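You operate a simulated robot arm through the tools that you are given. There is no shell and no other tool.

The job below is to be done with a simulated robot arm. You get a single attempt, and the scene is never put back.

Task
Scrub the strainer screen clean, slide it into its slot and shut the lid.
Fine: rub all the grit off with the blue scrub brush, put the brush back; the pump stays off. Keep clean things off the floor. Keep fingers out from under lids, clips, clamps and jaws. Pinch, break and dent nothing; leave nothing switched on. Set down upright: blue scrub brush. What is to be rubbed or washed off counts as gone when no trace of it is left.

The check looks at the end state, three seconds after you hand in, the way a careful person would. Anything else that was tipped, shoved, dropped, spilled or broken makes it a failure. Lids that push on must go on centred and level and be pressed home; caps that screw on are set level and turned clockwise until they are tight.

Robot
A 7-joint arm with a two-finger parallel gripper, fixed in place. Base frame: the origin is on the floor under the middle of its stand, x ahead of it, y to its left, z up; the work surface is at about z = 850. Readings come in mm, rad, newtons and seconds.
It reaches about 1247 mm from its shoulder. Its first joint turns from -2.304 to 2.304 rad. Payload 3.91 kg.
The TCP is the grasp point between the finger pads, 30 mm short of the fingertips. In the tool frame z runs along the fingers and y along their closing line. The gripper opens to 110 mm. The fingers are 20 mm wide and 10 mm thick; the gripper's body (48 by 112 mm) begins 55 mm behind the TCP.
Orientation is that of the tool frame in the base frame, as a unit quaternion [x, y, z, w]. With the fingers straight down and closing along the base's y, the tool's x points along the base's -x, its y along +y and its z along -z.

Tools
- The arm moves only by the tool nudge_tool. Its argument "targets" is one flat list of numbers, 6 for each row, row after row: the shift along the tool's x, y, z in mm, then the turn, a rotation vector about the tool's x, y, z in rad. In form: [tx, ty, tz, wx, wy, wz, tx, ty, tz, wx, wy, wz, ...]. A call has 1 to 20 rows; each row is the pose to reach, as a shift and turn from the pose commanded when the call began, along the tool's axes at that moment. "jaw" is the finger opening in mm, from 0 to 110, set as the call begins (left out, the last holds). Rows are played at 5 a second. More than 50 mm and 0.15 rad between two rows, or a gripper value outside its range, and nothing of the call is played. Where a pose cannot be reached the arm comes as near as it can. A force on the tool above 40 N (or 10 N above the force at the start of the call, whichever is more), or a blocked arm, ends the call early, and 0.2 s more pass. The fingers move at their own pace (about 108 mm/s each) and stop on an object; they squeeze with about 41 N. The grip force told is the motor's: it shows also when the fingers shut on nothing. Time passes only in rows, and 0.2 s behind the last, so rows that repeat a pose let the fingers close. It gives the time, the measured TCP pose, the force on the tool (base axes), the opening and the grip force at its end, in the units of the frame above (readings bear some noise), with the torque about the TCP (base axes, N m) and any sound that the robot's microphone picked up, and new pictures: "show" is both (left out), scene, wrist or none.
- Cameras (640 x 400 px; columns grow to the right, rows downward): "scene" is fixed at [47.5, 650, 1466.1]; the picture's right is [0.53, -0.85, 0.00], its down [-0.77, -0.48, -0.42] and it looks along [0.36, 0.22, -0.91] (base axes); focal length 280 px, centre (320, 200). "wrist" rides on the gripper at [72, 17, -103] in the tool frame; the picture's right is [-0.23, 0.97, 0.00], its down [-0.76, -0.18, -0.62] and it looks along [-0.61, -0.14, 0.78] (tool axes); focal length 222 px, centre (320, 200). There is no depth. A picture from a camera that has moved, and an enlarged one, comes with that camera's place and axes in the base frame and with its lens.
- enlarge(camera, box): a new picture of the part [left, top, right, bottom] of that camera's present view, enlarged. The clock stands still meanwhile.
- job_done(): hands the job in; it is judged then, once.

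Nothing tells you positions but the pictures and the camera data. Unless the task says otherwise, let go and move clear before handing in.

The tools are called after ">>>" by a JSON object that holds its "fn" and its "kwargs". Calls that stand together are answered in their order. nudge_tool: Moves the arm, as the interface text tells. Its arguments: {"type":"object","properties":{"targets":{"type":"array","items":{"type":"number"}},"jaw":{"type":"number"},"show":{"type":"string","enum":["both","scene","wrist","none"]}},"required":["targets"]} The other tools are called the same way: enlarge (camera, box) takes an enlarged picture of a part of a camera's view; job_done () hands the job in.

At the start:

```text
t: 0.0
position: [307.8, 564.6, 1179.8]
orientation: [0.0, 1.0, 0.0, 0.0]
ft_force: [0.2, 0.4, -0.3]
wrist_torque: [0.02, -0.03, 0.03]
finger_gap: 110.0
grip_force: 0.1
```

scene: 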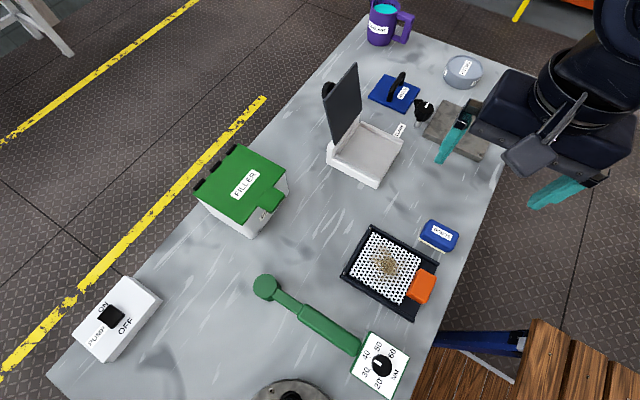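
wrist: 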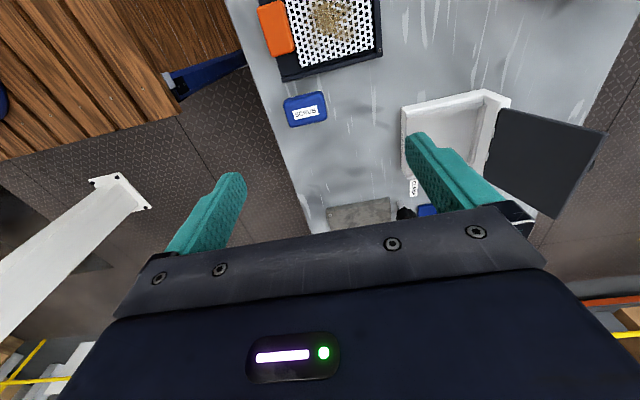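

I see a bench with a strainer screen (black frame, orange tab, grit on the mesh), a blue brush next to it, a green-lidded "FILLER" box, a white open tray with a dark lid, a pump switch and other objects. I'll enlarge the pictures before moving.

>>> {"fn": "enlarge", "kwargs": {"camera": "scene", "box": [320, 200, 480, 330]}}

>>> {"fn": "enlarge", "kwargs": {"camera": "scene", "box": [170, 120, 330, 250]}}

>>> {"fn": "enlarge", "kwargs": {"camera": "scene", "box": [300, 50, 500, 200]}}

>>> {"fn": "enlarge", "kwargs": {"camera": "scene", "box": [40, 260, 420, 400]}}

>>> {"fn": "enlarge", "kwargs": {"camera": "wrist", "box": [230, 0, 430, 130]}}

>>> {"fn": "enlarge", "kwargs": {"camera": "wrist", "box": [380, 70, 620, 230]}}

```text
3.08 times, centred on (400, 265) of scene
camera zoom: at [47.5, 650.0, 1466.1], right [0.53, -0.85, 0.0], down [-0.77, -0.48, -0.42], along [0.36, 0.22, -0.91], focal length 860 px, centre (74, 0)
```

zoom: 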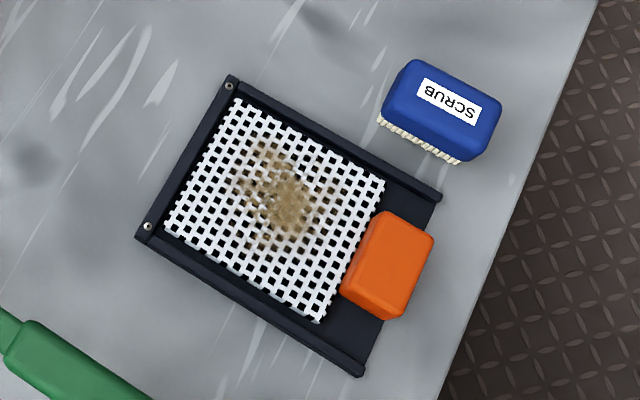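

```text
3.08 times, centred on (250, 185) of scene
camera zoom: at [47.5, 650.0, 1466.1], right [0.53, -0.85, 0.0], down [-0.77, -0.48, -0.42], along [0.36, 0.22, -0.91], focal length 860 px, centre (535, 246)
```

zoom: 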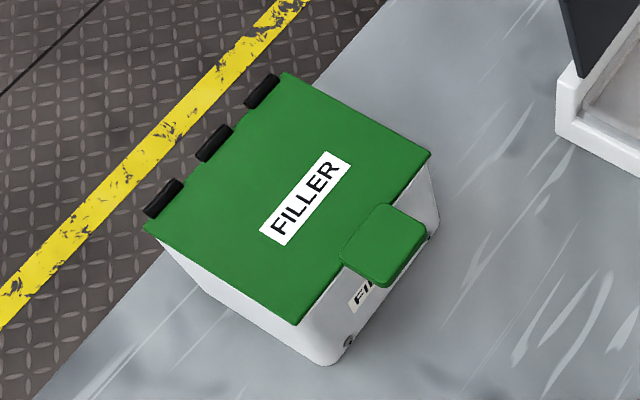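

```text
2.67 times, centred on (400, 125) of scene
camera zoom: at [47.5, 650.0, 1466.1], right [0.53, -0.85, 0.0], down [-0.77, -0.48, -0.42], along [0.36, 0.22, -0.91], focal length 745 px, centre (107, 400)
```

zoom: 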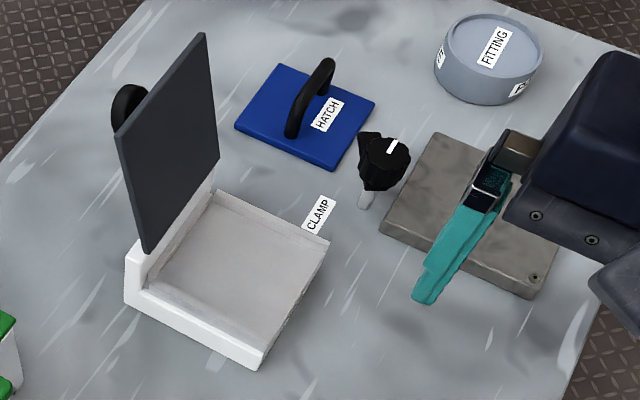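

```text
1.68 times, centred on (230, 330) of scene
camera zoom: at [47.5, 650.0, 1466.1], right [0.53, -0.85, 0.0], down [-0.77, -0.48, -0.42], along [0.36, 0.22, -0.91], focal length 471 px, centre (472, -19)
```

zoom: 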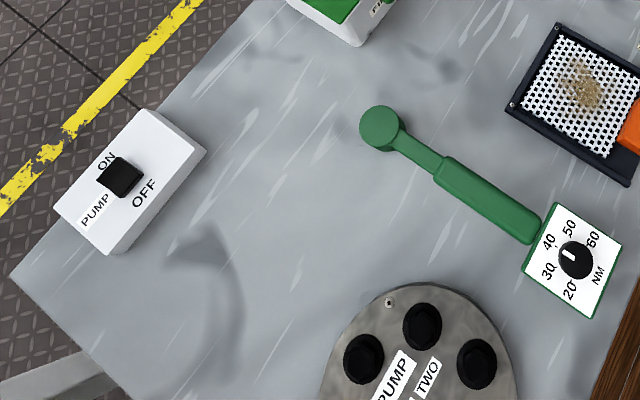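

```text
3.08 times, centred on (330, 65) of wrist
camera zoom: at [235.5, 580.8, 1284.2], right [0.23, 0.97, 0.0], down [0.76, -0.18, 0.62], along [0.61, -0.14, -0.78], focal length 684 px, centre (289, 615)
```

zoom: 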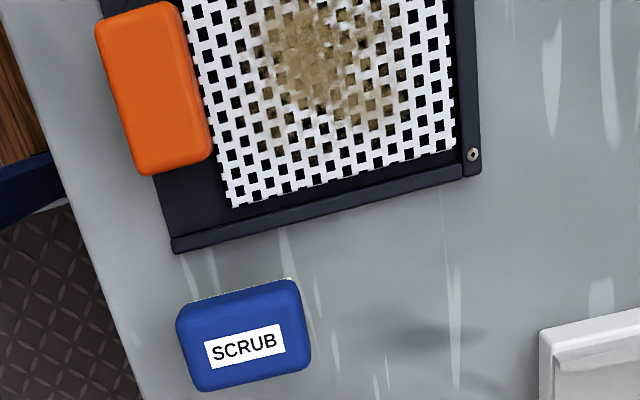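

```text
2.50 times, centred on (500, 150) of wrist
camera zoom: at [235.5, 580.8, 1284.2], right [0.23, 0.97, 0.0], down [0.76, -0.18, 0.62], along [0.61, -0.14, -0.78], focal length 555 px, centre (-130, 325)
```

zoom: 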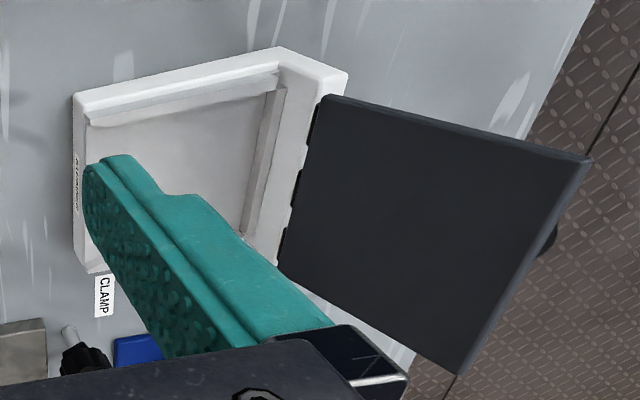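

The strainer lies near (230, 580), lined up with the axes, and the brush is by its +x side. The white open tray is near (462, 768) with its lid hinged on the +y side. I'll turn the wrist camera to look along +y at the tray's front side.

>>> {"fn": "nudge_tool", "kwargs": {"targets": [-14, -3, 0, 0, 0, -0.1428, -28, -6, 0, 0, 0, -0.2856, -42, -9, 0, 0, 0, -0.4284, -56, -12, 0, 0, 0, -0.5712, -70, -15, 0, 0, 0, -0.714, -84, -18, 0, 0, 0, -0.8568, -98, -21, 0, 0, 0, -0.9996, -112, -25, 0, 0, 0, -1.1424, -126, -29, 0, 0, 0, -1.2852, -140, -32, 0, 0, 0, -1.428, -154, -35, 0, 0, 0, -1.5708], "jaw": 110}}

```text
t: 2.4
position: [461.4, 528.6, 1180.8]
orientation: [0.708, -0.707, 0.0, 0.0]
ft_force: [0.7, -0.7, -0.2]
wrist_torque: [-0.01, 0.0, -0.01]
finger_gap: 110.1
grip_force: 0.0
camera wrist: at [444.8, 456.4, 1284.3], right [-0.97, 0.23, 0.0], down [0.18, 0.76, 0.62], along [0.14, 0.61, -0.78], focal length 222 px, centre (320, 200)
```

scene: 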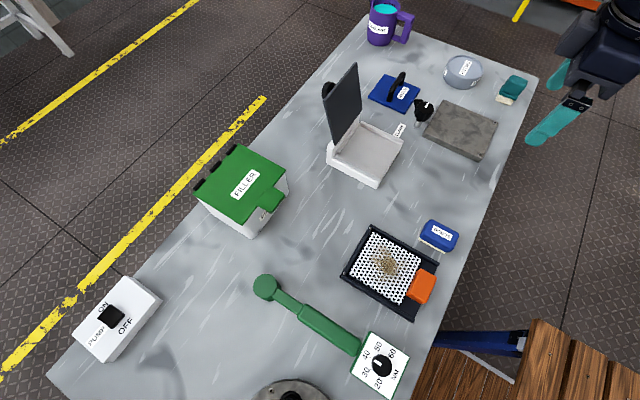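
wrist: 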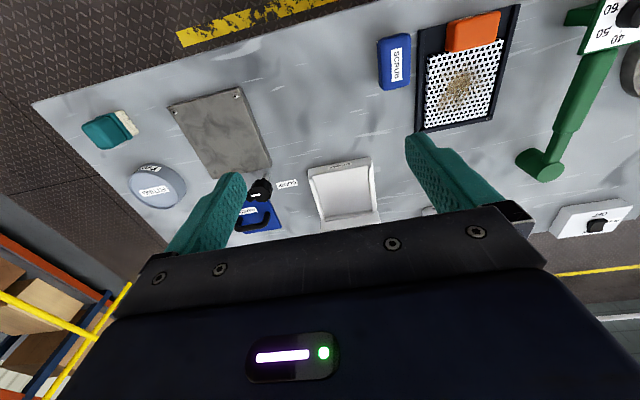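

>>> {"fn": "enlarge", "kwargs": {"camera": "wrist", "box": [280, 140, 410, 230]}}

>>> {"fn": "enlarge", "kwargs": {"camera": "wrist", "box": [360, 0, 540, 140]}}

>>> {"fn": "enlarge", "kwargs": {"camera": "wrist", "box": [70, 80, 310, 240]}}

>>> {"fn": "enlarge", "kwargs": {"camera": "scene", "box": [310, 60, 420, 200]}}

>>> {"fn": "enlarge", "kwargs": {"camera": "scene", "box": [370, 40, 550, 170]}}

```text
4.44 times, centred on (345, 185) of wrist
camera zoom: at [444.8, 456.4, 1284.3], right [-0.97, 0.23, 0.0], down [0.18, 0.76, 0.62], along [0.14, 0.61, -0.78], focal length 987 px, centre (209, 267)
```

zoom: 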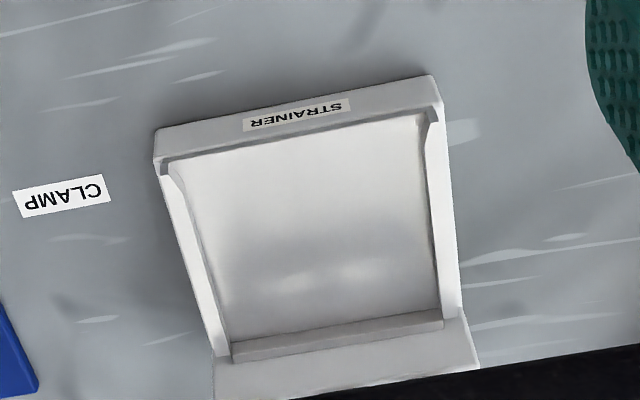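

```text
2.86 times, centred on (450, 70) of wrist
camera zoom: at [444.8, 456.4, 1284.3], right [-0.97, 0.23, 0.0], down [0.18, 0.76, 0.62], along [0.14, 0.61, -0.78], focal length 635 px, centre (-51, 571)
```

zoom: 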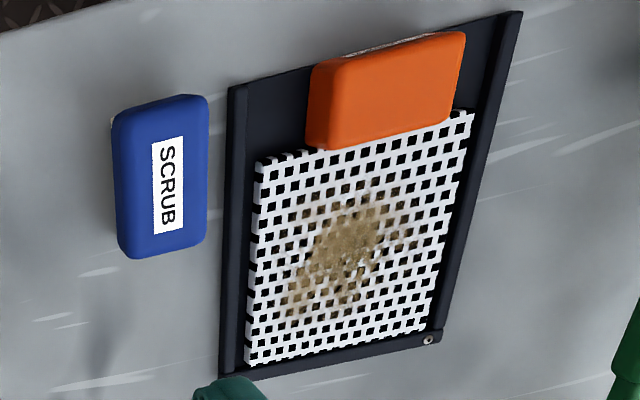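

```text
2.50 times, centred on (190, 160) of wrist
camera zoom: at [444.8, 456.4, 1284.3], right [-0.97, 0.23, 0.0], down [0.18, 0.76, 0.62], along [0.14, 0.61, -0.78], focal length 555 px, centre (645, 300)
```

zoom: 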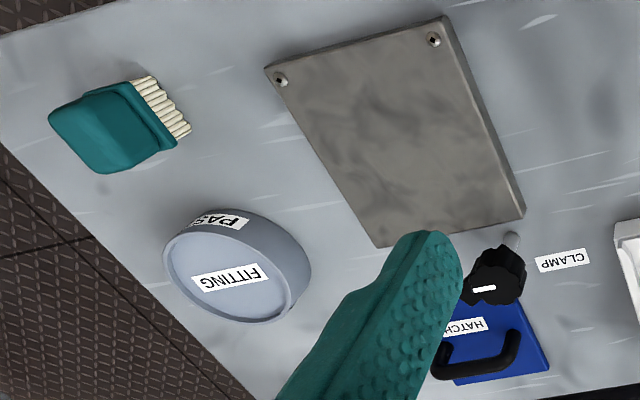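

```text
2.86 times, centred on (365, 130) of scene
camera zoom: at [47.5, 650.0, 1466.1], right [0.53, -0.85, 0.0], down [-0.77, -0.48, -0.42], along [0.36, 0.22, -0.91], focal length 798 px, centre (191, 400)
```

zoom: 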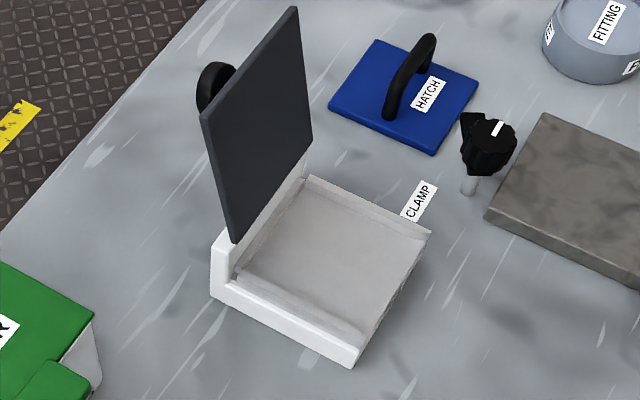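

```text
3.08 times, centred on (460, 105) of scene
camera zoom: at [47.5, 650.0, 1466.1], right [0.53, -0.85, 0.0], down [-0.77, -0.48, -0.42], along [0.36, 0.22, -0.91], focal length 860 px, centre (-111, 492)
```

zoom: 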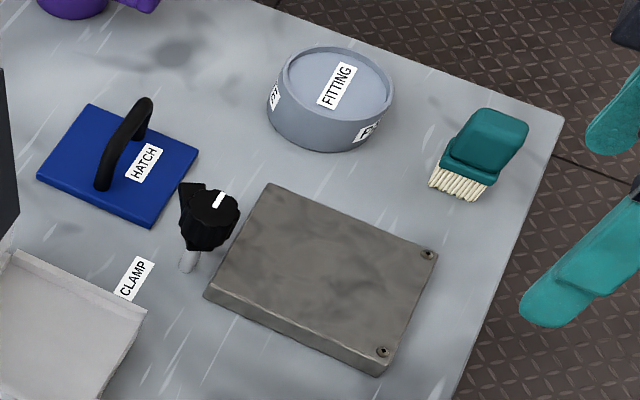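

The white tray is labelled STRAINER. Its front (-y) is open with lead-in chamfers on the side walls, and its lid is hinged at the back. The screen sits in a black holder with an orange handle at the -y end. I'll move closer to the brush and screen to measure heights.

>>> {"fn": "nudge_tool", "kwargs": {"targets": [8, 19, 33, 0, 0, 0, 16, 38, 67, 0, 0, 0, 24, 58, 100, 0, 0, 0, 32, 77, 133, 0, 0, 0, 41, 97, 167, 0, 0, 0, 49, 116, 200, 0, 0, 0]}}

```text
t: 3.8
position: [346.9, 479.7, 979.8]
orientation: [0.707, -0.707, 0.001, 0.0]
ft_force: [-0.7, -0.4, -0.4]
wrist_torque: [0.02, 0.02, 0.02]
finger_gap: 110.1
grip_force: 0.1
camera wrist: at [328.9, 406.2, 1083.7], right [-0.97, 0.23, 0.0], down [0.18, 0.76, 0.62], along [0.14, 0.61, -0.78], focal length 222 px, centre (320, 200)
```

scene: 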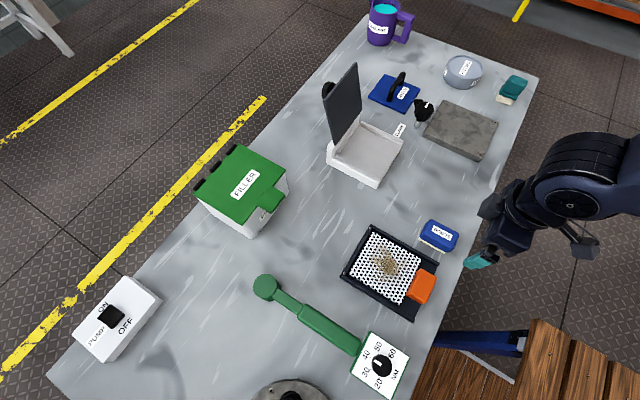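
wrist: 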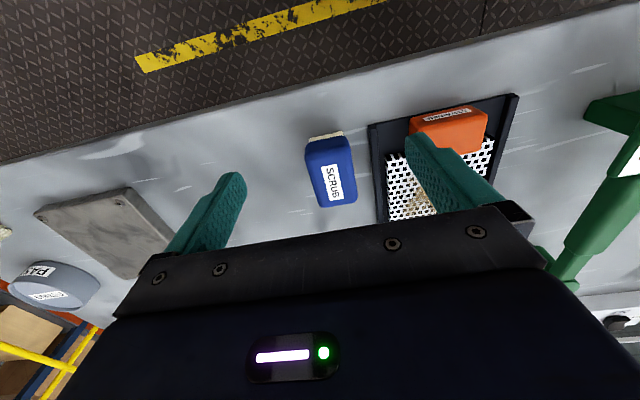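

>>> {"fn": "enlarge", "kwargs": {"camera": "wrist", "box": [280, 110, 380, 220]}}

>>> {"fn": "enlarge", "kwargs": {"camera": "wrist", "box": [360, 80, 530, 220]}}

>>> {"fn": "enlarge", "kwargs": {"camera": "scene", "box": [400, 205, 480, 265]}}

```text
3.64 times, centred on (330, 165) of wrist
camera zoom: at [328.9, 406.2, 1083.7], right [-0.97, 0.23, 0.0], down [0.18, 0.76, 0.62], along [0.14, 0.61, -0.78], focal length 808 px, centre (284, 327)
```

zoom: 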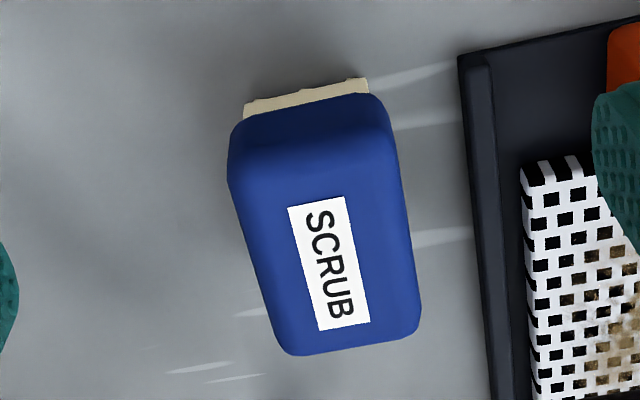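

```text
2.86 times, centred on (445, 150) of wrist
camera zoom: at [328.9, 406.2, 1083.7], right [-0.97, 0.23, 0.0], down [0.18, 0.76, 0.62], along [0.14, 0.61, -0.78], focal length 635 px, centre (-37, 343)
```

zoom: 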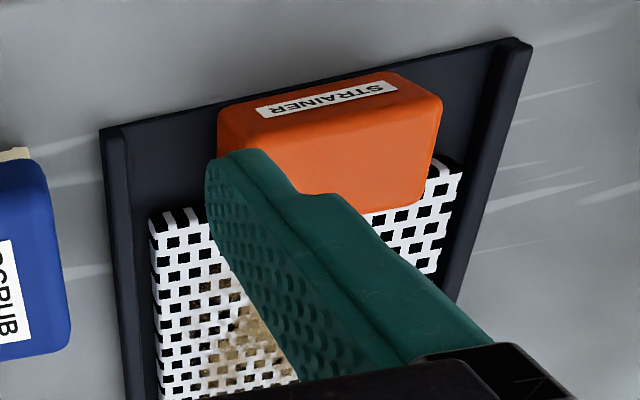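

```text
6.67 times, centred on (440, 235) of scene
camera zoom: at [47.5, 650.0, 1466.1], right [0.53, -0.85, 0.0], down [-0.77, -0.48, -0.42], along [0.36, 0.22, -0.91], focal length 1863 px, centre (-480, -33)
```

zoom: 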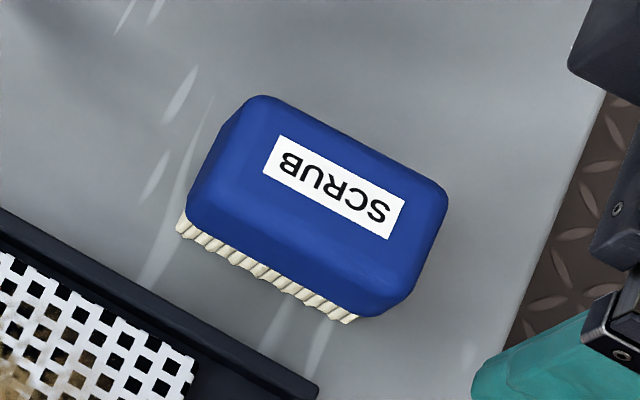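

The brush stands bristles down at about (345, 528), roughly 44 x 66 mm, with its top near z=900. I'll narrow the jaw to stay clear of the holder rail, hover above the brush and check alignment before descending.

>>> {"fn": "nudge_tool", "kwargs": {"targets": [-24, 1, 0, 0, 0, 0, -48, 2, 0, 0, 0, 0, -48, 2, 25, 0, 0, 0, -48, 2, 45, 0, 0, 0], "jaw": 64}}

```text
t: 4.8
position: [343.8, 528.4, 933.8]
orientation: [0.707, -0.707, 0.0, 0.0]
ft_force: [0.5, -0.1, 0.5]
wrist_torque: [-0.01, 0.0, 0.02]
finger_gap: 64.2
grip_force: 0.1
camera wrist: at [327.0, 455.1, 1038.5], right [-0.97, 0.23, 0.0], down [0.18, 0.76, 0.62], along [0.14, 0.61, -0.78], focal length 222 px, centre (320, 200)
```

scene: 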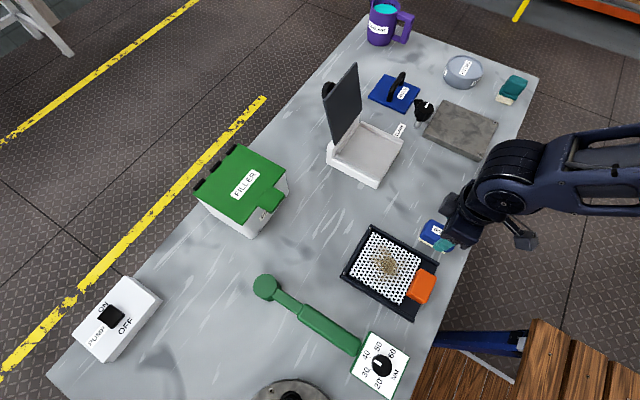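
wrist: 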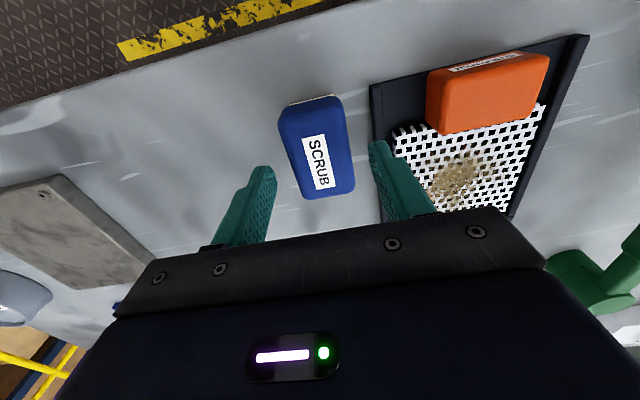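

>>> {"fn": "enlarge", "kwargs": {"camera": "wrist", "box": [230, 70, 430, 250]}}

>>> {"fn": "enlarge", "kwargs": {"camera": "scene", "box": [390, 190, 490, 270]}}

>>> {"fn": "enlarge", "kwargs": {"camera": "wrist", "box": [360, 20, 600, 220]}}

```text
2.22 times, centred on (330, 160) of wrist
camera zoom: at [327.0, 455.1, 1038.5], right [-0.97, 0.23, 0.0], down [0.18, 0.76, 0.62], along [0.14, 0.61, -0.78], focal length 494 px, centre (298, 289)
```

zoom: 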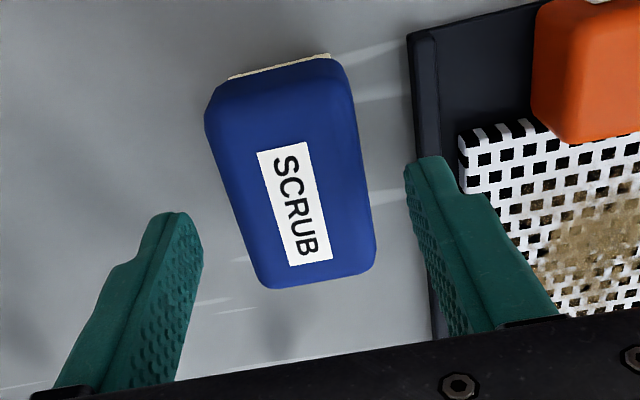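

```text
5.00 times, centred on (440, 230) of scene
camera zoom: at [47.5, 650.0, 1466.1], right [0.53, -0.85, 0.0], down [-0.77, -0.48, -0.42], along [0.36, 0.22, -0.91], focal length 1397 px, centre (-280, 50)
```

zoom: 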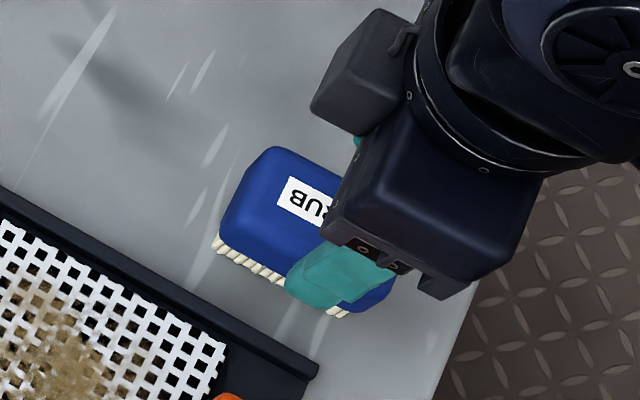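

```text
2.00 times, centred on (480, 120) of wrist
camera zoom: at [327.0, 455.1, 1038.5], right [-0.97, 0.23, 0.0], down [0.18, 0.76, 0.62], along [0.14, 0.61, -0.78], focal length 444 px, centre (0, 360)
```

zoom: 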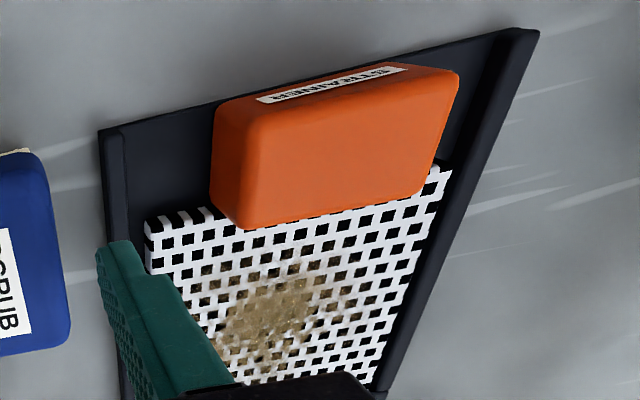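

The fingers straddle the brush with clearance on both sides. I'll descend and grip.

>>> {"fn": "nudge_tool", "kwargs": {"targets": [0, 0, 20, 0, 0, 0, 0, 0, 40, 0, 0, 0], "jaw": 64}}

>>> {"fn": "nudge_tool", "kwargs": {"targets": [0, 0, 0, 0, 0, 0, 0, 0, 0, 0, 0, 0, 0, 0, 0, 0, 0, 0], "jaw": 20}}

```text
t: 5.4
position: [344.3, 529.1, 893.8]
orientation: [0.707, -0.707, 0.0, 0.0]
ft_force: [0.0, -0.3, 0.6]
wrist_torque: [0.02, 0.0, 0.03]
finger_gap: 63.8
grip_force: 0.2
camera wrist: at [326.9, 455.1, 998.2], right [-0.97, 0.23, 0.0], down [0.18, 0.76, 0.62], along [0.14, 0.61, -0.78], focal length 222 px, centre (320, 200)
```

scene: 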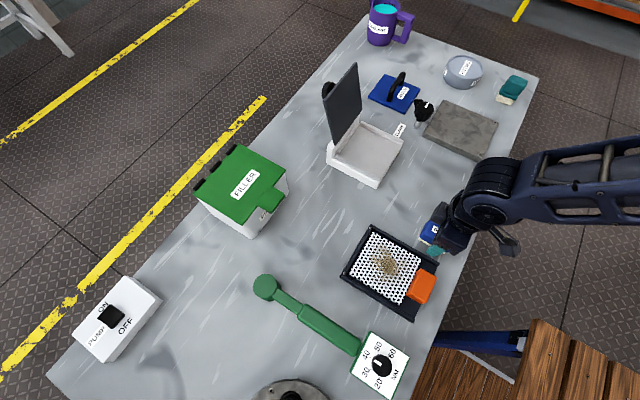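
wrist: 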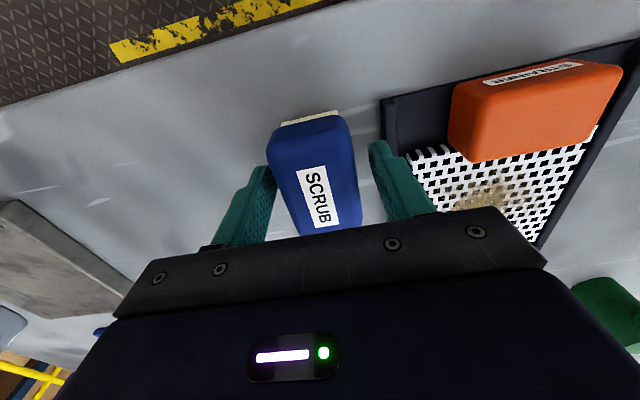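

```text
t: 6.2
position: [344.1, 527.7, 893.9]
orientation: [-0.707, 0.707, 0.0, 0.0]
ft_force: [0.5, -0.1, 0.4]
wrist_torque: [0.02, 0.0, 0.0]
finger_gap: 44.6
grip_force: 41.3
camera wrist: at [327.2, 455.1, 998.3], right [-0.97, 0.23, 0.0], down [0.18, 0.76, 0.62], along [0.14, 0.61, -0.78], focal length 222 px, centre (320, 200)
```

scene: 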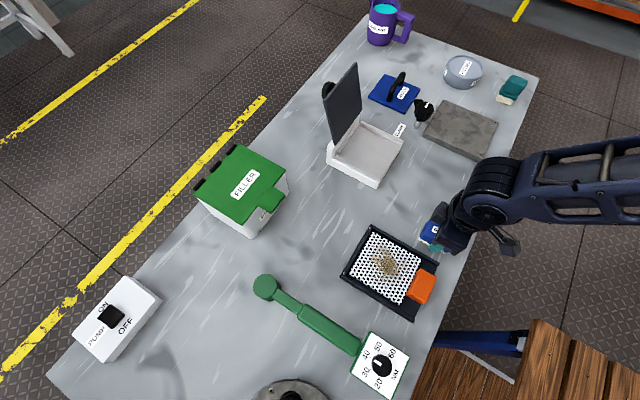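
wrist: 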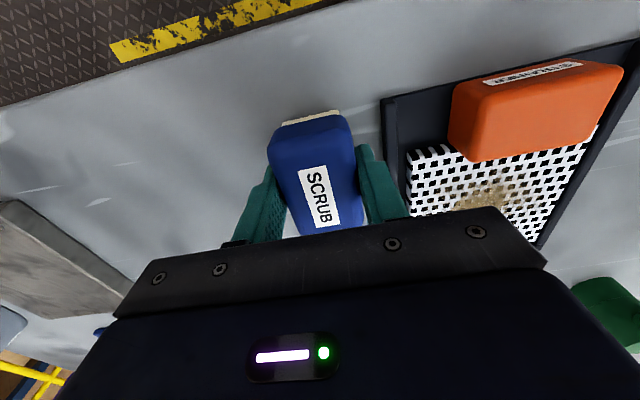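

The brush is held firmly with a gap of 44.6 mm. I'll lift it, carry it over the grit and come down to just above the mesh.

>>> {"fn": "nudge_tool", "kwargs": {"targets": [0, 0, -40, 0, 0, 0, 0, 0, -80, 0, 0, 0, -22, 38, -80, 0, 0, 0, -44, 77, -80, 0, 0, 0, -66.4, 115.8, -80, 0, 0, 0, -66.4, 115.8, -50, 0, 0, 0, -66.4, 115.8, -22, 0, 0, 0]}}

```text
t: 7.8
position: [225.2, 595.1, 917.8]
orientation: [0.708, -0.707, 0.0, -0.001]
ft_force: [-0.9, -0.1, -0.9]
wrist_torque: [0.05, -0.01, -0.01]
finger_gap: 44.2
grip_force: 40.9
camera wrist: at [208.5, 521.2, 1021.0], right [-0.97, 0.23, 0.0], down [0.18, 0.76, 0.62], along [0.14, 0.61, -0.78], focal length 222 px, centre (320, 200)
```

scene: 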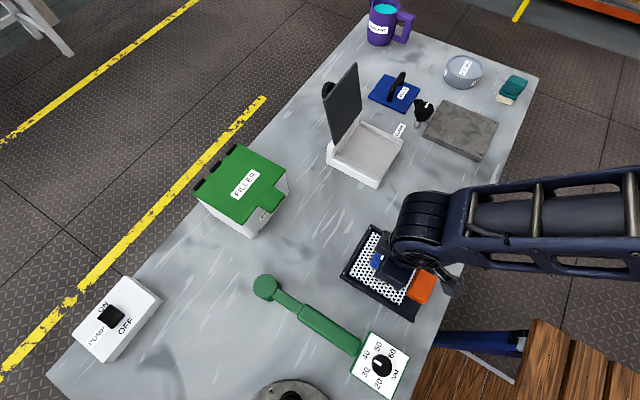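
wrist: 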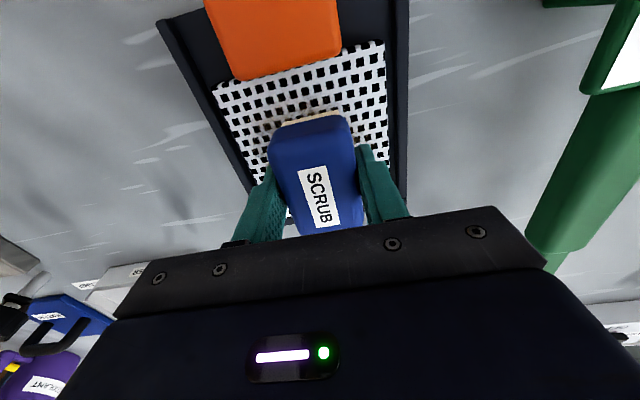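

>>> {"fn": "nudge_tool", "kwargs": {"targets": [0, 0, 3, 0, 0, 0, 0, 0, 6, 0, 0, 0], "show": "none"}}

>>> {"fn": "nudge_tool", "kwargs": {"targets": [0, 0, 1, 0, 0, 0, 0, 0, 2, 0, 0, 0], "show": "wrist"}}

```text
t: 8.4
position: [228.4, 594.0, 909.2]
orientation: [-0.707, 0.707, 0.0, 0.0]
ft_force: [-1.6, -0.4, -1.0]
wrist_torque: [0.02, 0.0, -0.02]
finger_gap: 44.6
grip_force: 40.6
```

```text
t: 9.0
position: [228.9, 594.0, 908.7]
orientation: [-0.707, 0.707, 0.0, 0.0]
ft_force: [1.1, -3.3, 12.2]
wrist_torque: [-0.3, -0.02, 0.01]
finger_gap: 44.4
grip_force: 40.8
camera wrist: at [210.8, 521.5, 1014.0], right [-0.97, 0.23, 0.0], down [0.18, 0.76, 0.62], along [0.14, 0.61, -0.78], focal length 222 px, centre (320, 200)
```

wrist: 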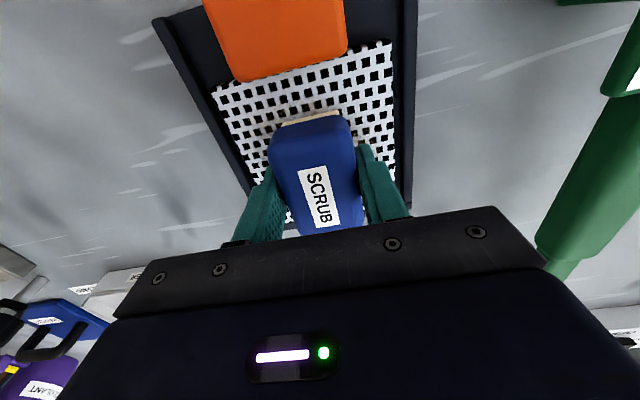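

The bristles touched the mesh at TCP z≈909, with about 12 N. I'll scrub in x strokes at several y positions.

>>> {"fn": "nudge_tool", "kwargs": {"targets": [0, 12, 0, 0, 0, 0, 0, 24, 0, 0, 0, 0, 0, 10, 0, 0, 0, 0, 0, -8, 0, 0, 0, 0, 0, -24, 0, 0, 0, 0, 0, -8, 0, 0, 0, 0, 0, 8, 0, 0, 0, 0, 0, 24, 0, 0, 0, 0, -8, 24, 0, 0, 0, 0, -18, 24, 0, 0, 0, 0, -18, 8, 0, 0, 0, 0, -18, -8, 0, 0, 0, 0, -18, -24, 0, 0, 0, 0, -18, -8, 0, 0, 0, 0, -18, 8, 0, 0, 0, 0, -18, 24, 0, 0, 0, 0, -18, 8, 0, 0, 0, 0, -18, -8, 0, 0, 0, 0, -9, 0, 0, 0, 0, 0, 0, 0, 0, 0, 0, 0]}}

```text
t: 13.2
position: [228.0, 593.5, 909.7]
orientation: [0.707, -0.707, 0.0, -0.001]
ft_force: [-1.1, 6.4, 23.0]
wrist_torque: [0.3, 0.05, 0.01]
finger_gap: 44.4
grip_force: 40.9
camera wrist: at [211.3, 521.6, 1013.7], right [-0.97, 0.23, 0.0], down [0.18, 0.76, 0.62], along [0.14, 0.61, -0.78], focal length 222 px, centre (320, 200)
```

scene: 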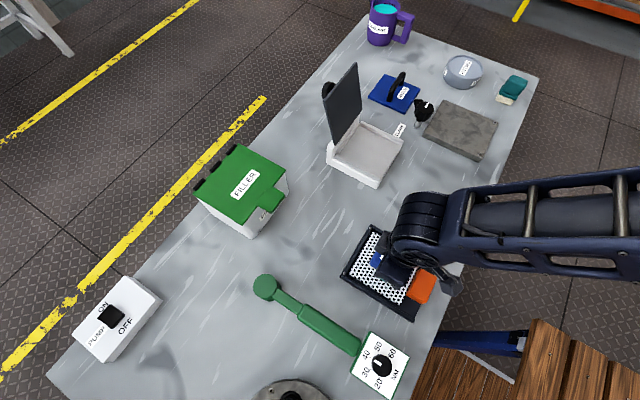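
wrist: 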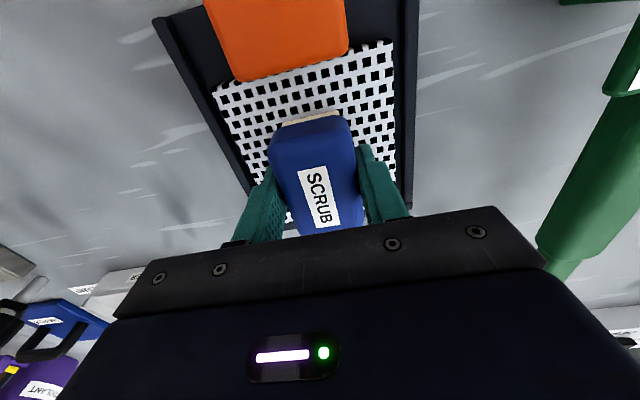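

>>> {"fn": "nudge_tool", "kwargs": {"targets": [8, 0, 0, 0, 0, 0, 18, 0, 0, 0, 0, 0, 18, 12, 0, 0, 0, 0, 18, 24, 0, 0, 0, 0, 18, 10, 0, 0, 0, 0, 18, -8, 0, 0, 0, 0, 18, -24, 0, 0, 0, 0, 18, -8, 0, 0, 0, 0, 18, 8, 0, 0, 0, 0, 18, 24, 0, 0, 0, 0, 8, 24, 0, 0, 0, 0, 8, 8, 0, 0, 0, 0, 8, -8, 0, 0, 0, 0, 8, -24, 0, 0, 0, 0, -8, -24, 0, 0, 0, 0, -8, -8, 0, 0, 0, 0, -8, 8, 0, 0, 0, 0, -8, 24, 0, 0, 0, 0, -4, 12, 0, 0, 0, 0, 0, 0, 0, 0, 0, 0], "show": "none"}}

>>> {"fn": "nudge_tool", "kwargs": {"targets": [0, 0, -30, 0, 0, 0, 0, 0, -70, 0, 0, 0, -40, 0, -110, 0, 0, 0, -80, 0, -140, 0, 0, 0], "show": "both"}}

```text
t: 17.4
position: [229.3, 595.3, 909.6]
orientation: [-0.707, 0.708, 0.0, 0.0]
ft_force: [0.7, 0.5, -1.2]
wrist_torque: [-0.03, 0.0, 0.01]
finger_gap: 44.3
grip_force: 41.2
```

```text
refused: row 3 steps farther than a row can; nothing moved
```

The force dropped to nothing at the end of the strokes, so I'll lift and move toward +x to check the mesh with both cameras.

>>> {"fn": "nudge_tool", "kwargs": {"targets": [0, 0, -40, 0, 0, 0, 0, 0, -80, 0, 0, 0, 0, -40, -80, 0, 0, 0, 20, -80, -80, 0, 0, 0, 40, -116, -80, 0, 0, 0], "show": "both"}}

>>> {"fn": "enlarge", "kwargs": {"camera": "scene", "box": [330, 215, 450, 325]}}

>>> {"fn": "enlarge", "kwargs": {"camera": "wrist", "box": [360, 60, 600, 240]}}

```text
t: 18.6
position: [344.7, 555.6, 991.3]
orientation: [-0.706, 0.708, 0.0, 0.0]
ft_force: [-1.1, 0.7, -0.5]
wrist_torque: [-0.01, -0.06, 0.0]
finger_gap: 44.5
grip_force: 41.3
camera wrist: at [327.4, 483.0, 1095.4], right [-0.97, 0.23, 0.0], down [0.18, 0.76, 0.62], along [0.14, 0.61, -0.78], focal length 222 px, centre (320, 200)
```

scene: 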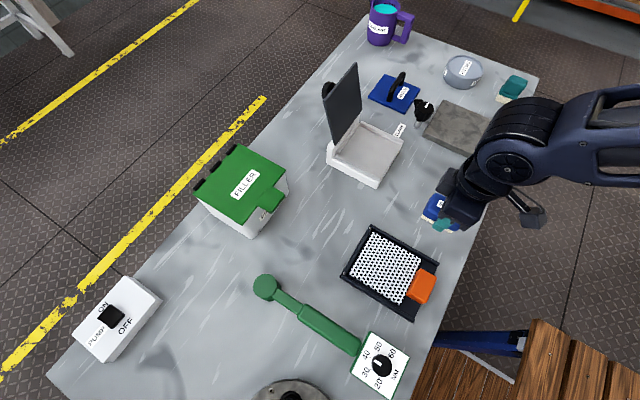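
wrist: 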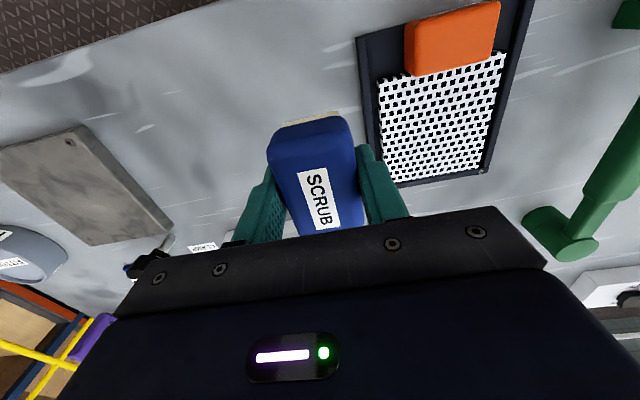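

```text
3.64 times, centred on (390, 270) of scene
camera zoom: at [47.5, 650.0, 1466.1], right [0.53, -0.85, 0.0], down [-0.77, -0.48, -0.42], along [0.36, 0.22, -0.91], focal length 1016 px, centre (66, -54)
```

zoom: 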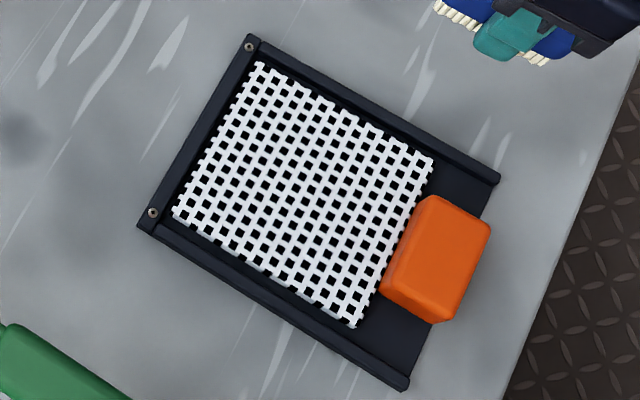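

```text
2.22 times, centred on (480, 150) of wrist
camera zoom: at [327.4, 483.0, 1095.4], right [-0.97, 0.23, 0.0], down [0.18, 0.76, 0.62], along [0.14, 0.61, -0.78], focal length 494 px, centre (-36, 311)
```

zoom: 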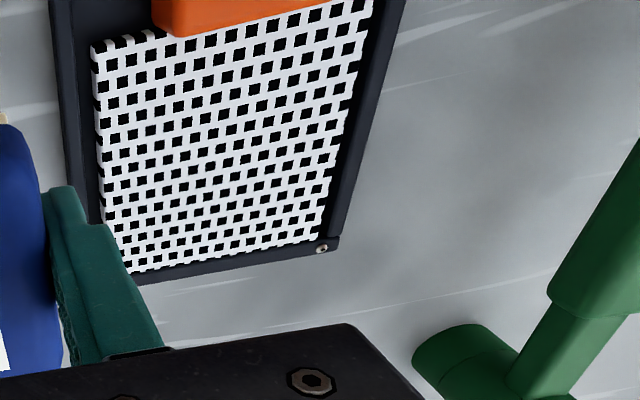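

>>> {"fn": "enlarge", "kwargs": {"camera": "scene", "box": [350, 230, 415, 300]}}

>>> {"fn": "enlarge", "kwargs": {"camera": "wrist", "box": [380, 70, 510, 190]}}

>>> {"fn": "enlarge", "kwargs": {"camera": "scene", "box": [400, 170, 490, 250]}}

```text
5.71 times, centred on (382, 265) of scene
camera zoom: at [47.5, 650.0, 1466.1], right [0.53, -0.85, 0.0], down [-0.77, -0.48, -0.42], along [0.36, 0.22, -0.91], focal length 1597 px, centre (-37, -171)
```

zoom: 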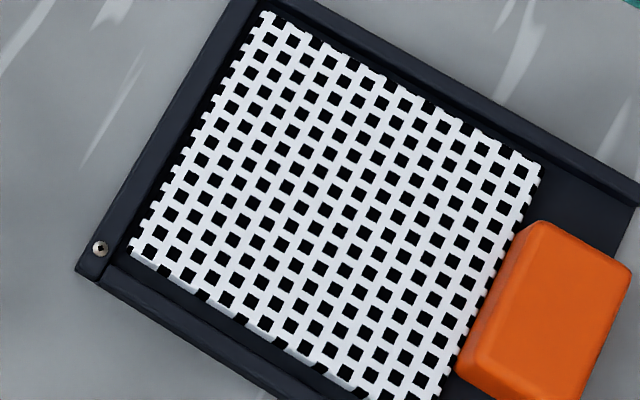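

```text
3.33 times, centred on (445, 130) of wrist
camera zoom: at [327.4, 483.0, 1095.4], right [-0.97, 0.23, 0.0], down [0.18, 0.76, 0.62], along [0.14, 0.61, -0.78], focal length 740 px, centre (-97, 433)
```

zoom: 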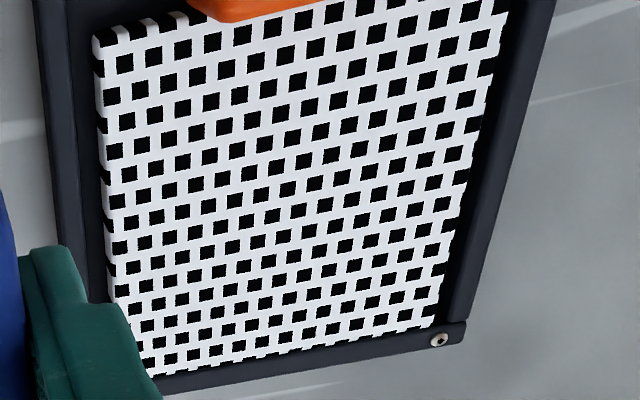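

```text
5.00 times, centred on (445, 210) of scene
camera zoom: at [47.5, 650.0, 1466.1], right [0.53, -0.85, 0.0], down [-0.77, -0.48, -0.42], along [0.36, 0.22, -0.91], focal length 1397 px, centre (-305, 150)
```

zoom: 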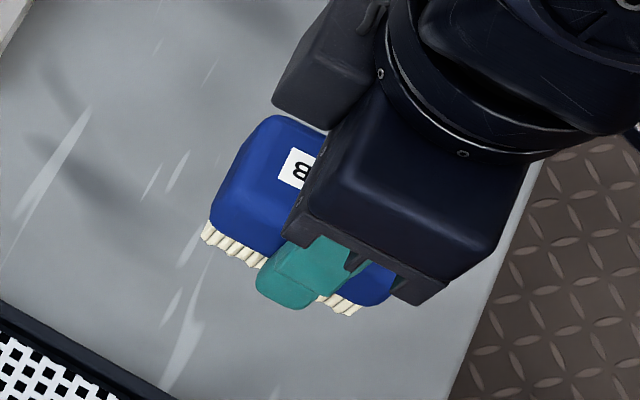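

The mesh is spotless. I'll put the brush back on its original spot, lowering gently until it touches.

>>> {"fn": "nudge_tool", "kwargs": {"targets": [26.4, 0.2, 0, 0, 0, 0, 26.4, 0.2, 40, 0, 0, 0, 26.4, 0.2, 75, 0, 0, 0, 26.4, 0.2, 90, 0, 0, 0], "show": "none"}}

>>> {"fn": "nudge_tool", "kwargs": {"targets": [0, 0, 1.5, 0, 0, 0, 0, 0, 3, 0, 0, 0], "show": "both"}}

```text
t: 19.6
position: [343.7, 528.7, 900.1]
orientation: [-0.707, 0.707, 0.001, 0.0]
ft_force: [-1.0, 0.1, -0.3]
wrist_torque: [-0.03, 0.02, 0.01]
finger_gap: 44.4
grip_force: 40.8
```

```text
t: 20.2
position: [343.9, 528.4, 896.5]
orientation: [0.708, -0.707, -0.001, 0.0]
ft_force: [-1.2, 0.0, -0.9]
wrist_torque: [0.0, -0.01, 0.0]
finger_gap: 44.5
grip_force: 40.9
camera wrist: at [326.4, 455.6, 1000.7], right [-0.97, 0.23, 0.0], down [0.18, 0.76, 0.62], along [0.14, 0.61, -0.78], focal length 222 px, centre (320, 200)
```

scene: 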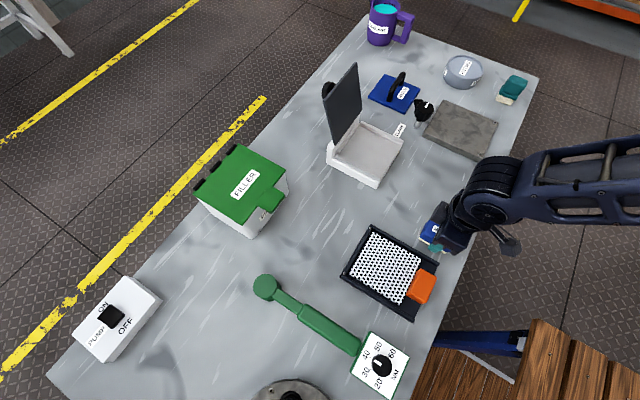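
wrist: 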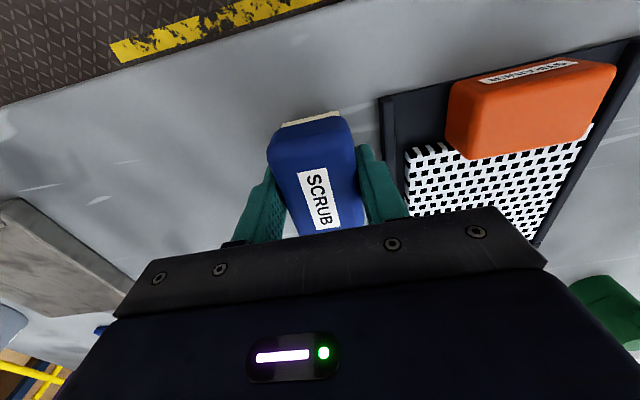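

>>> {"fn": "nudge_tool", "kwargs": {"targets": [0, 0, 1, 0, 0, 0], "show": "none"}}

>>> {"fn": "nudge_tool", "kwargs": {"targets": [0, 0, 0.7, 0, 0, 0], "show": "none"}}

```text
t: 20.6
position: [344.3, 527.1, 894.9]
orientation: [-0.707, 0.707, 0.0, 0.001]
ft_force: [-0.5, 0.3, -1.0]
wrist_torque: [0.02, 0.01, 0.01]
finger_gap: 44.7
grip_force: 40.9
```

```text
t: 21.0
position: [343.9, 528.3, 893.6]
orientation: [0.707, -0.707, -0.001, 0.001]
ft_force: [-0.8, 0.7, -0.9]
wrist_torque: [-0.03, -0.01, 0.02]
finger_gap: 44.2
grip_force: 40.9
```

>>> {"fn": "nudge_tool", "kwargs": {"targets": [0, 0, 0.6, 0, 0, 0], "show": "none"}}

>>> {"fn": "nudge_tool", "kwargs": {"targets": [0, 0, 0.6, 0, 0, 0], "show": "none"}}

```text
t: 21.4
position: [344.0, 527.9, 893.2]
orientation: [-0.707, 0.708, 0.0, 0.0]
ft_force: [-0.5, 0.2, -1.9]
wrist_torque: [-0.01, 0.0, 0.01]
finger_gap: 44.4
grip_force: 40.8
```

```text
t: 21.8
position: [343.7, 528.4, 893.0]
orientation: [-0.707, 0.707, -0.001, 0.0]
ft_force: [0.1, 0.3, -1.2]
wrist_torque: [0.02, -0.02, -0.01]
finger_gap: 44.3
grip_force: 41.4
```

>>> {"fn": "nudge_tool", "kwargs": {"targets": [0, 0, 0.7, 0, 0, 0], "show": "none"}}

>>> {"fn": "nudge_tool", "kwargs": {"targets": [0, 0, 0.7, 0, 0, 0], "show": "none"}}

```text
t: 22.2
position: [344.1, 527.7, 892.4]
orientation: [0.707, -0.707, 0.0, 0.0]
ft_force: [0.1, 0.5, 0.0]
wrist_torque: [0.02, 0.03, -0.01]
finger_gap: 44.6
grip_force: 41.1
```

```text
t: 22.6
position: [345.5, 529.1, 893.1]
orientation: [0.708, -0.707, 0.0, -0.001]
ft_force: [-2.2, -0.5, 5.3]
wrist_torque: [-0.05, 0.1, -0.02]
finger_gap: 44.3
grip_force: 41.2
```

The brush is resting on the bench, with about 5 N of contact. I'll release it and rise straight up.

>>> {"fn": "nudge_tool", "kwargs": {"targets": [0, 0, -0.7, 0, 0, 0, 0, 0, -0.7, 0, 0, 0, 0, 0, -0.7, 0, 0, 0], "jaw": 64, "show": "none"}}

>>> {"fn": "nudge_tool", "kwargs": {"targets": [0, 0, -20, 0, 0, 0, 0, 0, -50, 0, 0, 0, 0, 0, -90, 0, 0, 0], "show": "both"}}

```text
t: 23.4
position: [344.6, 528.4, 892.3]
orientation: [-0.707, 0.708, 0.0, -0.001]
ft_force: [0.8, -1.0, 0.7]
wrist_torque: [0.03, -0.04, -0.02]
finger_gap: 63.7
grip_force: 0.1
```

```text
t: 24.2
position: [345.1, 529.8, 982.0]
orientation: [0.707, -0.707, -0.001, 0.0]
ft_force: [-0.2, 0.1, -0.9]
wrist_torque: [-0.05, -0.01, 0.01]
finger_gap: 64.0
grip_force: 0.0
camera wrist: at [327.4, 456.7, 1086.3], right [-0.97, 0.23, 0.0], down [0.18, 0.76, 0.62], along [0.14, 0.61, -0.78], focal length 222 px, centre (320, 200)
```

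scene: 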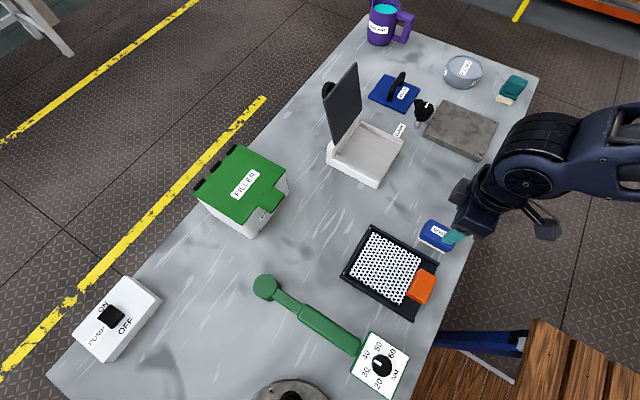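
wrist: 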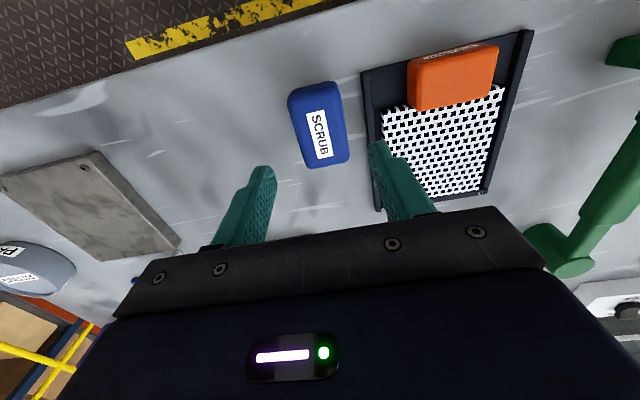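

The brush is back and upright. Now I'll inspect the STRAINER housing and lid from closer before picking up the screen.

>>> {"fn": "nudge_tool", "kwargs": {"targets": [-24, -20, -11, 0, 0, 0, -48, -40, -22, 0, 0, 0, -72, -60, -33, 0, 0, 0, -96, -80, -44, 0, 0, 0, -120, -100, -55, 0, 0, 0, -143, -118, -65, 0, 0, 0], "jaw": 110}}

>>> {"fn": "enlarge", "kwargs": {"camera": "wrist", "box": [240, 60, 420, 220]}}

>>> {"fn": "enlarge", "kwargs": {"camera": "scene", "box": [310, 60, 420, 200]}}

```text
t: 25.6
position: [461.6, 671.2, 1046.8]
orientation: [-0.707, 0.707, -0.001, 0.0]
ft_force: [0.2, 0.6, -0.2]
wrist_torque: [-0.07, 0.01, -0.02]
finger_gap: 109.9
grip_force: 0.0
camera wrist: at [444.5, 598.7, 1151.1], right [-0.97, 0.23, 0.0], down [0.18, 0.76, 0.62], along [0.14, 0.61, -0.78], focal length 222 px, centre (320, 200)
```

scene: 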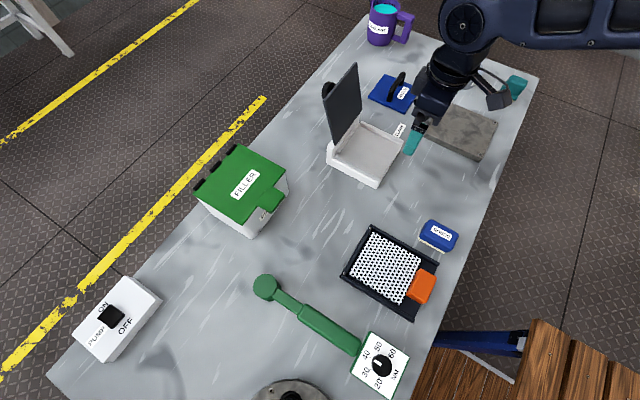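
wrist: 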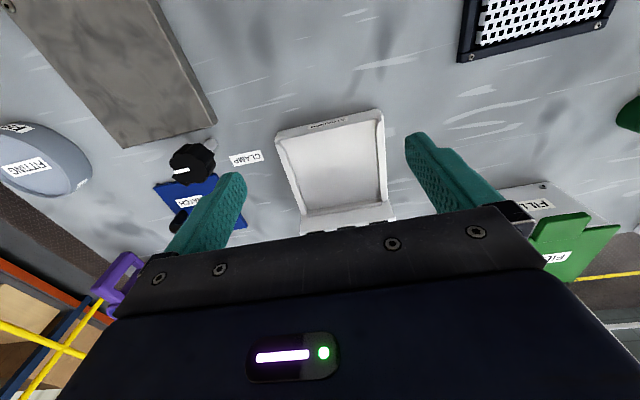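

```text
2.50 times, centred on (330, 140) of wrist
camera zoom: at [444.5, 598.7, 1151.1], right [-0.97, 0.23, 0.0], down [0.18, 0.76, 0.62], along [0.14, 0.61, -0.78], focal length 555 px, centre (295, 350)
```

zoom: 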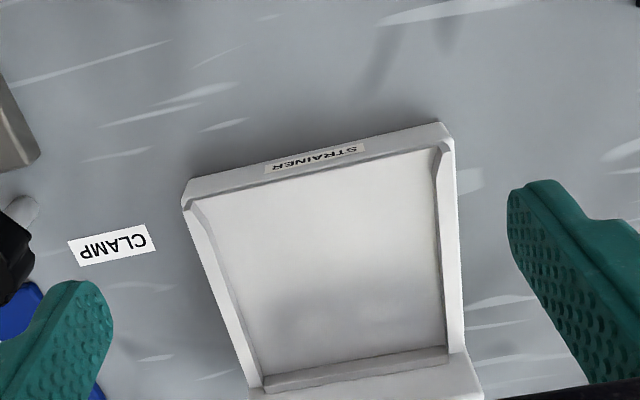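

```text
2.86 times, centred on (365, 130) of scene
camera zoom: at [47.5, 650.0, 1466.1], right [0.53, -0.85, 0.0], down [-0.77, -0.48, -0.42], along [0.36, 0.22, -0.91], focal length 798 px, centre (191, 400)
```

zoom: 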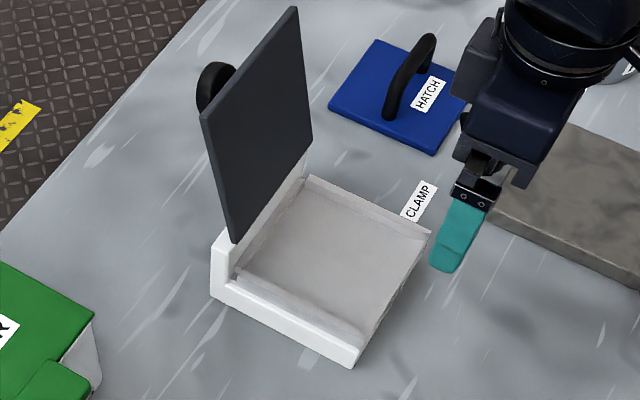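

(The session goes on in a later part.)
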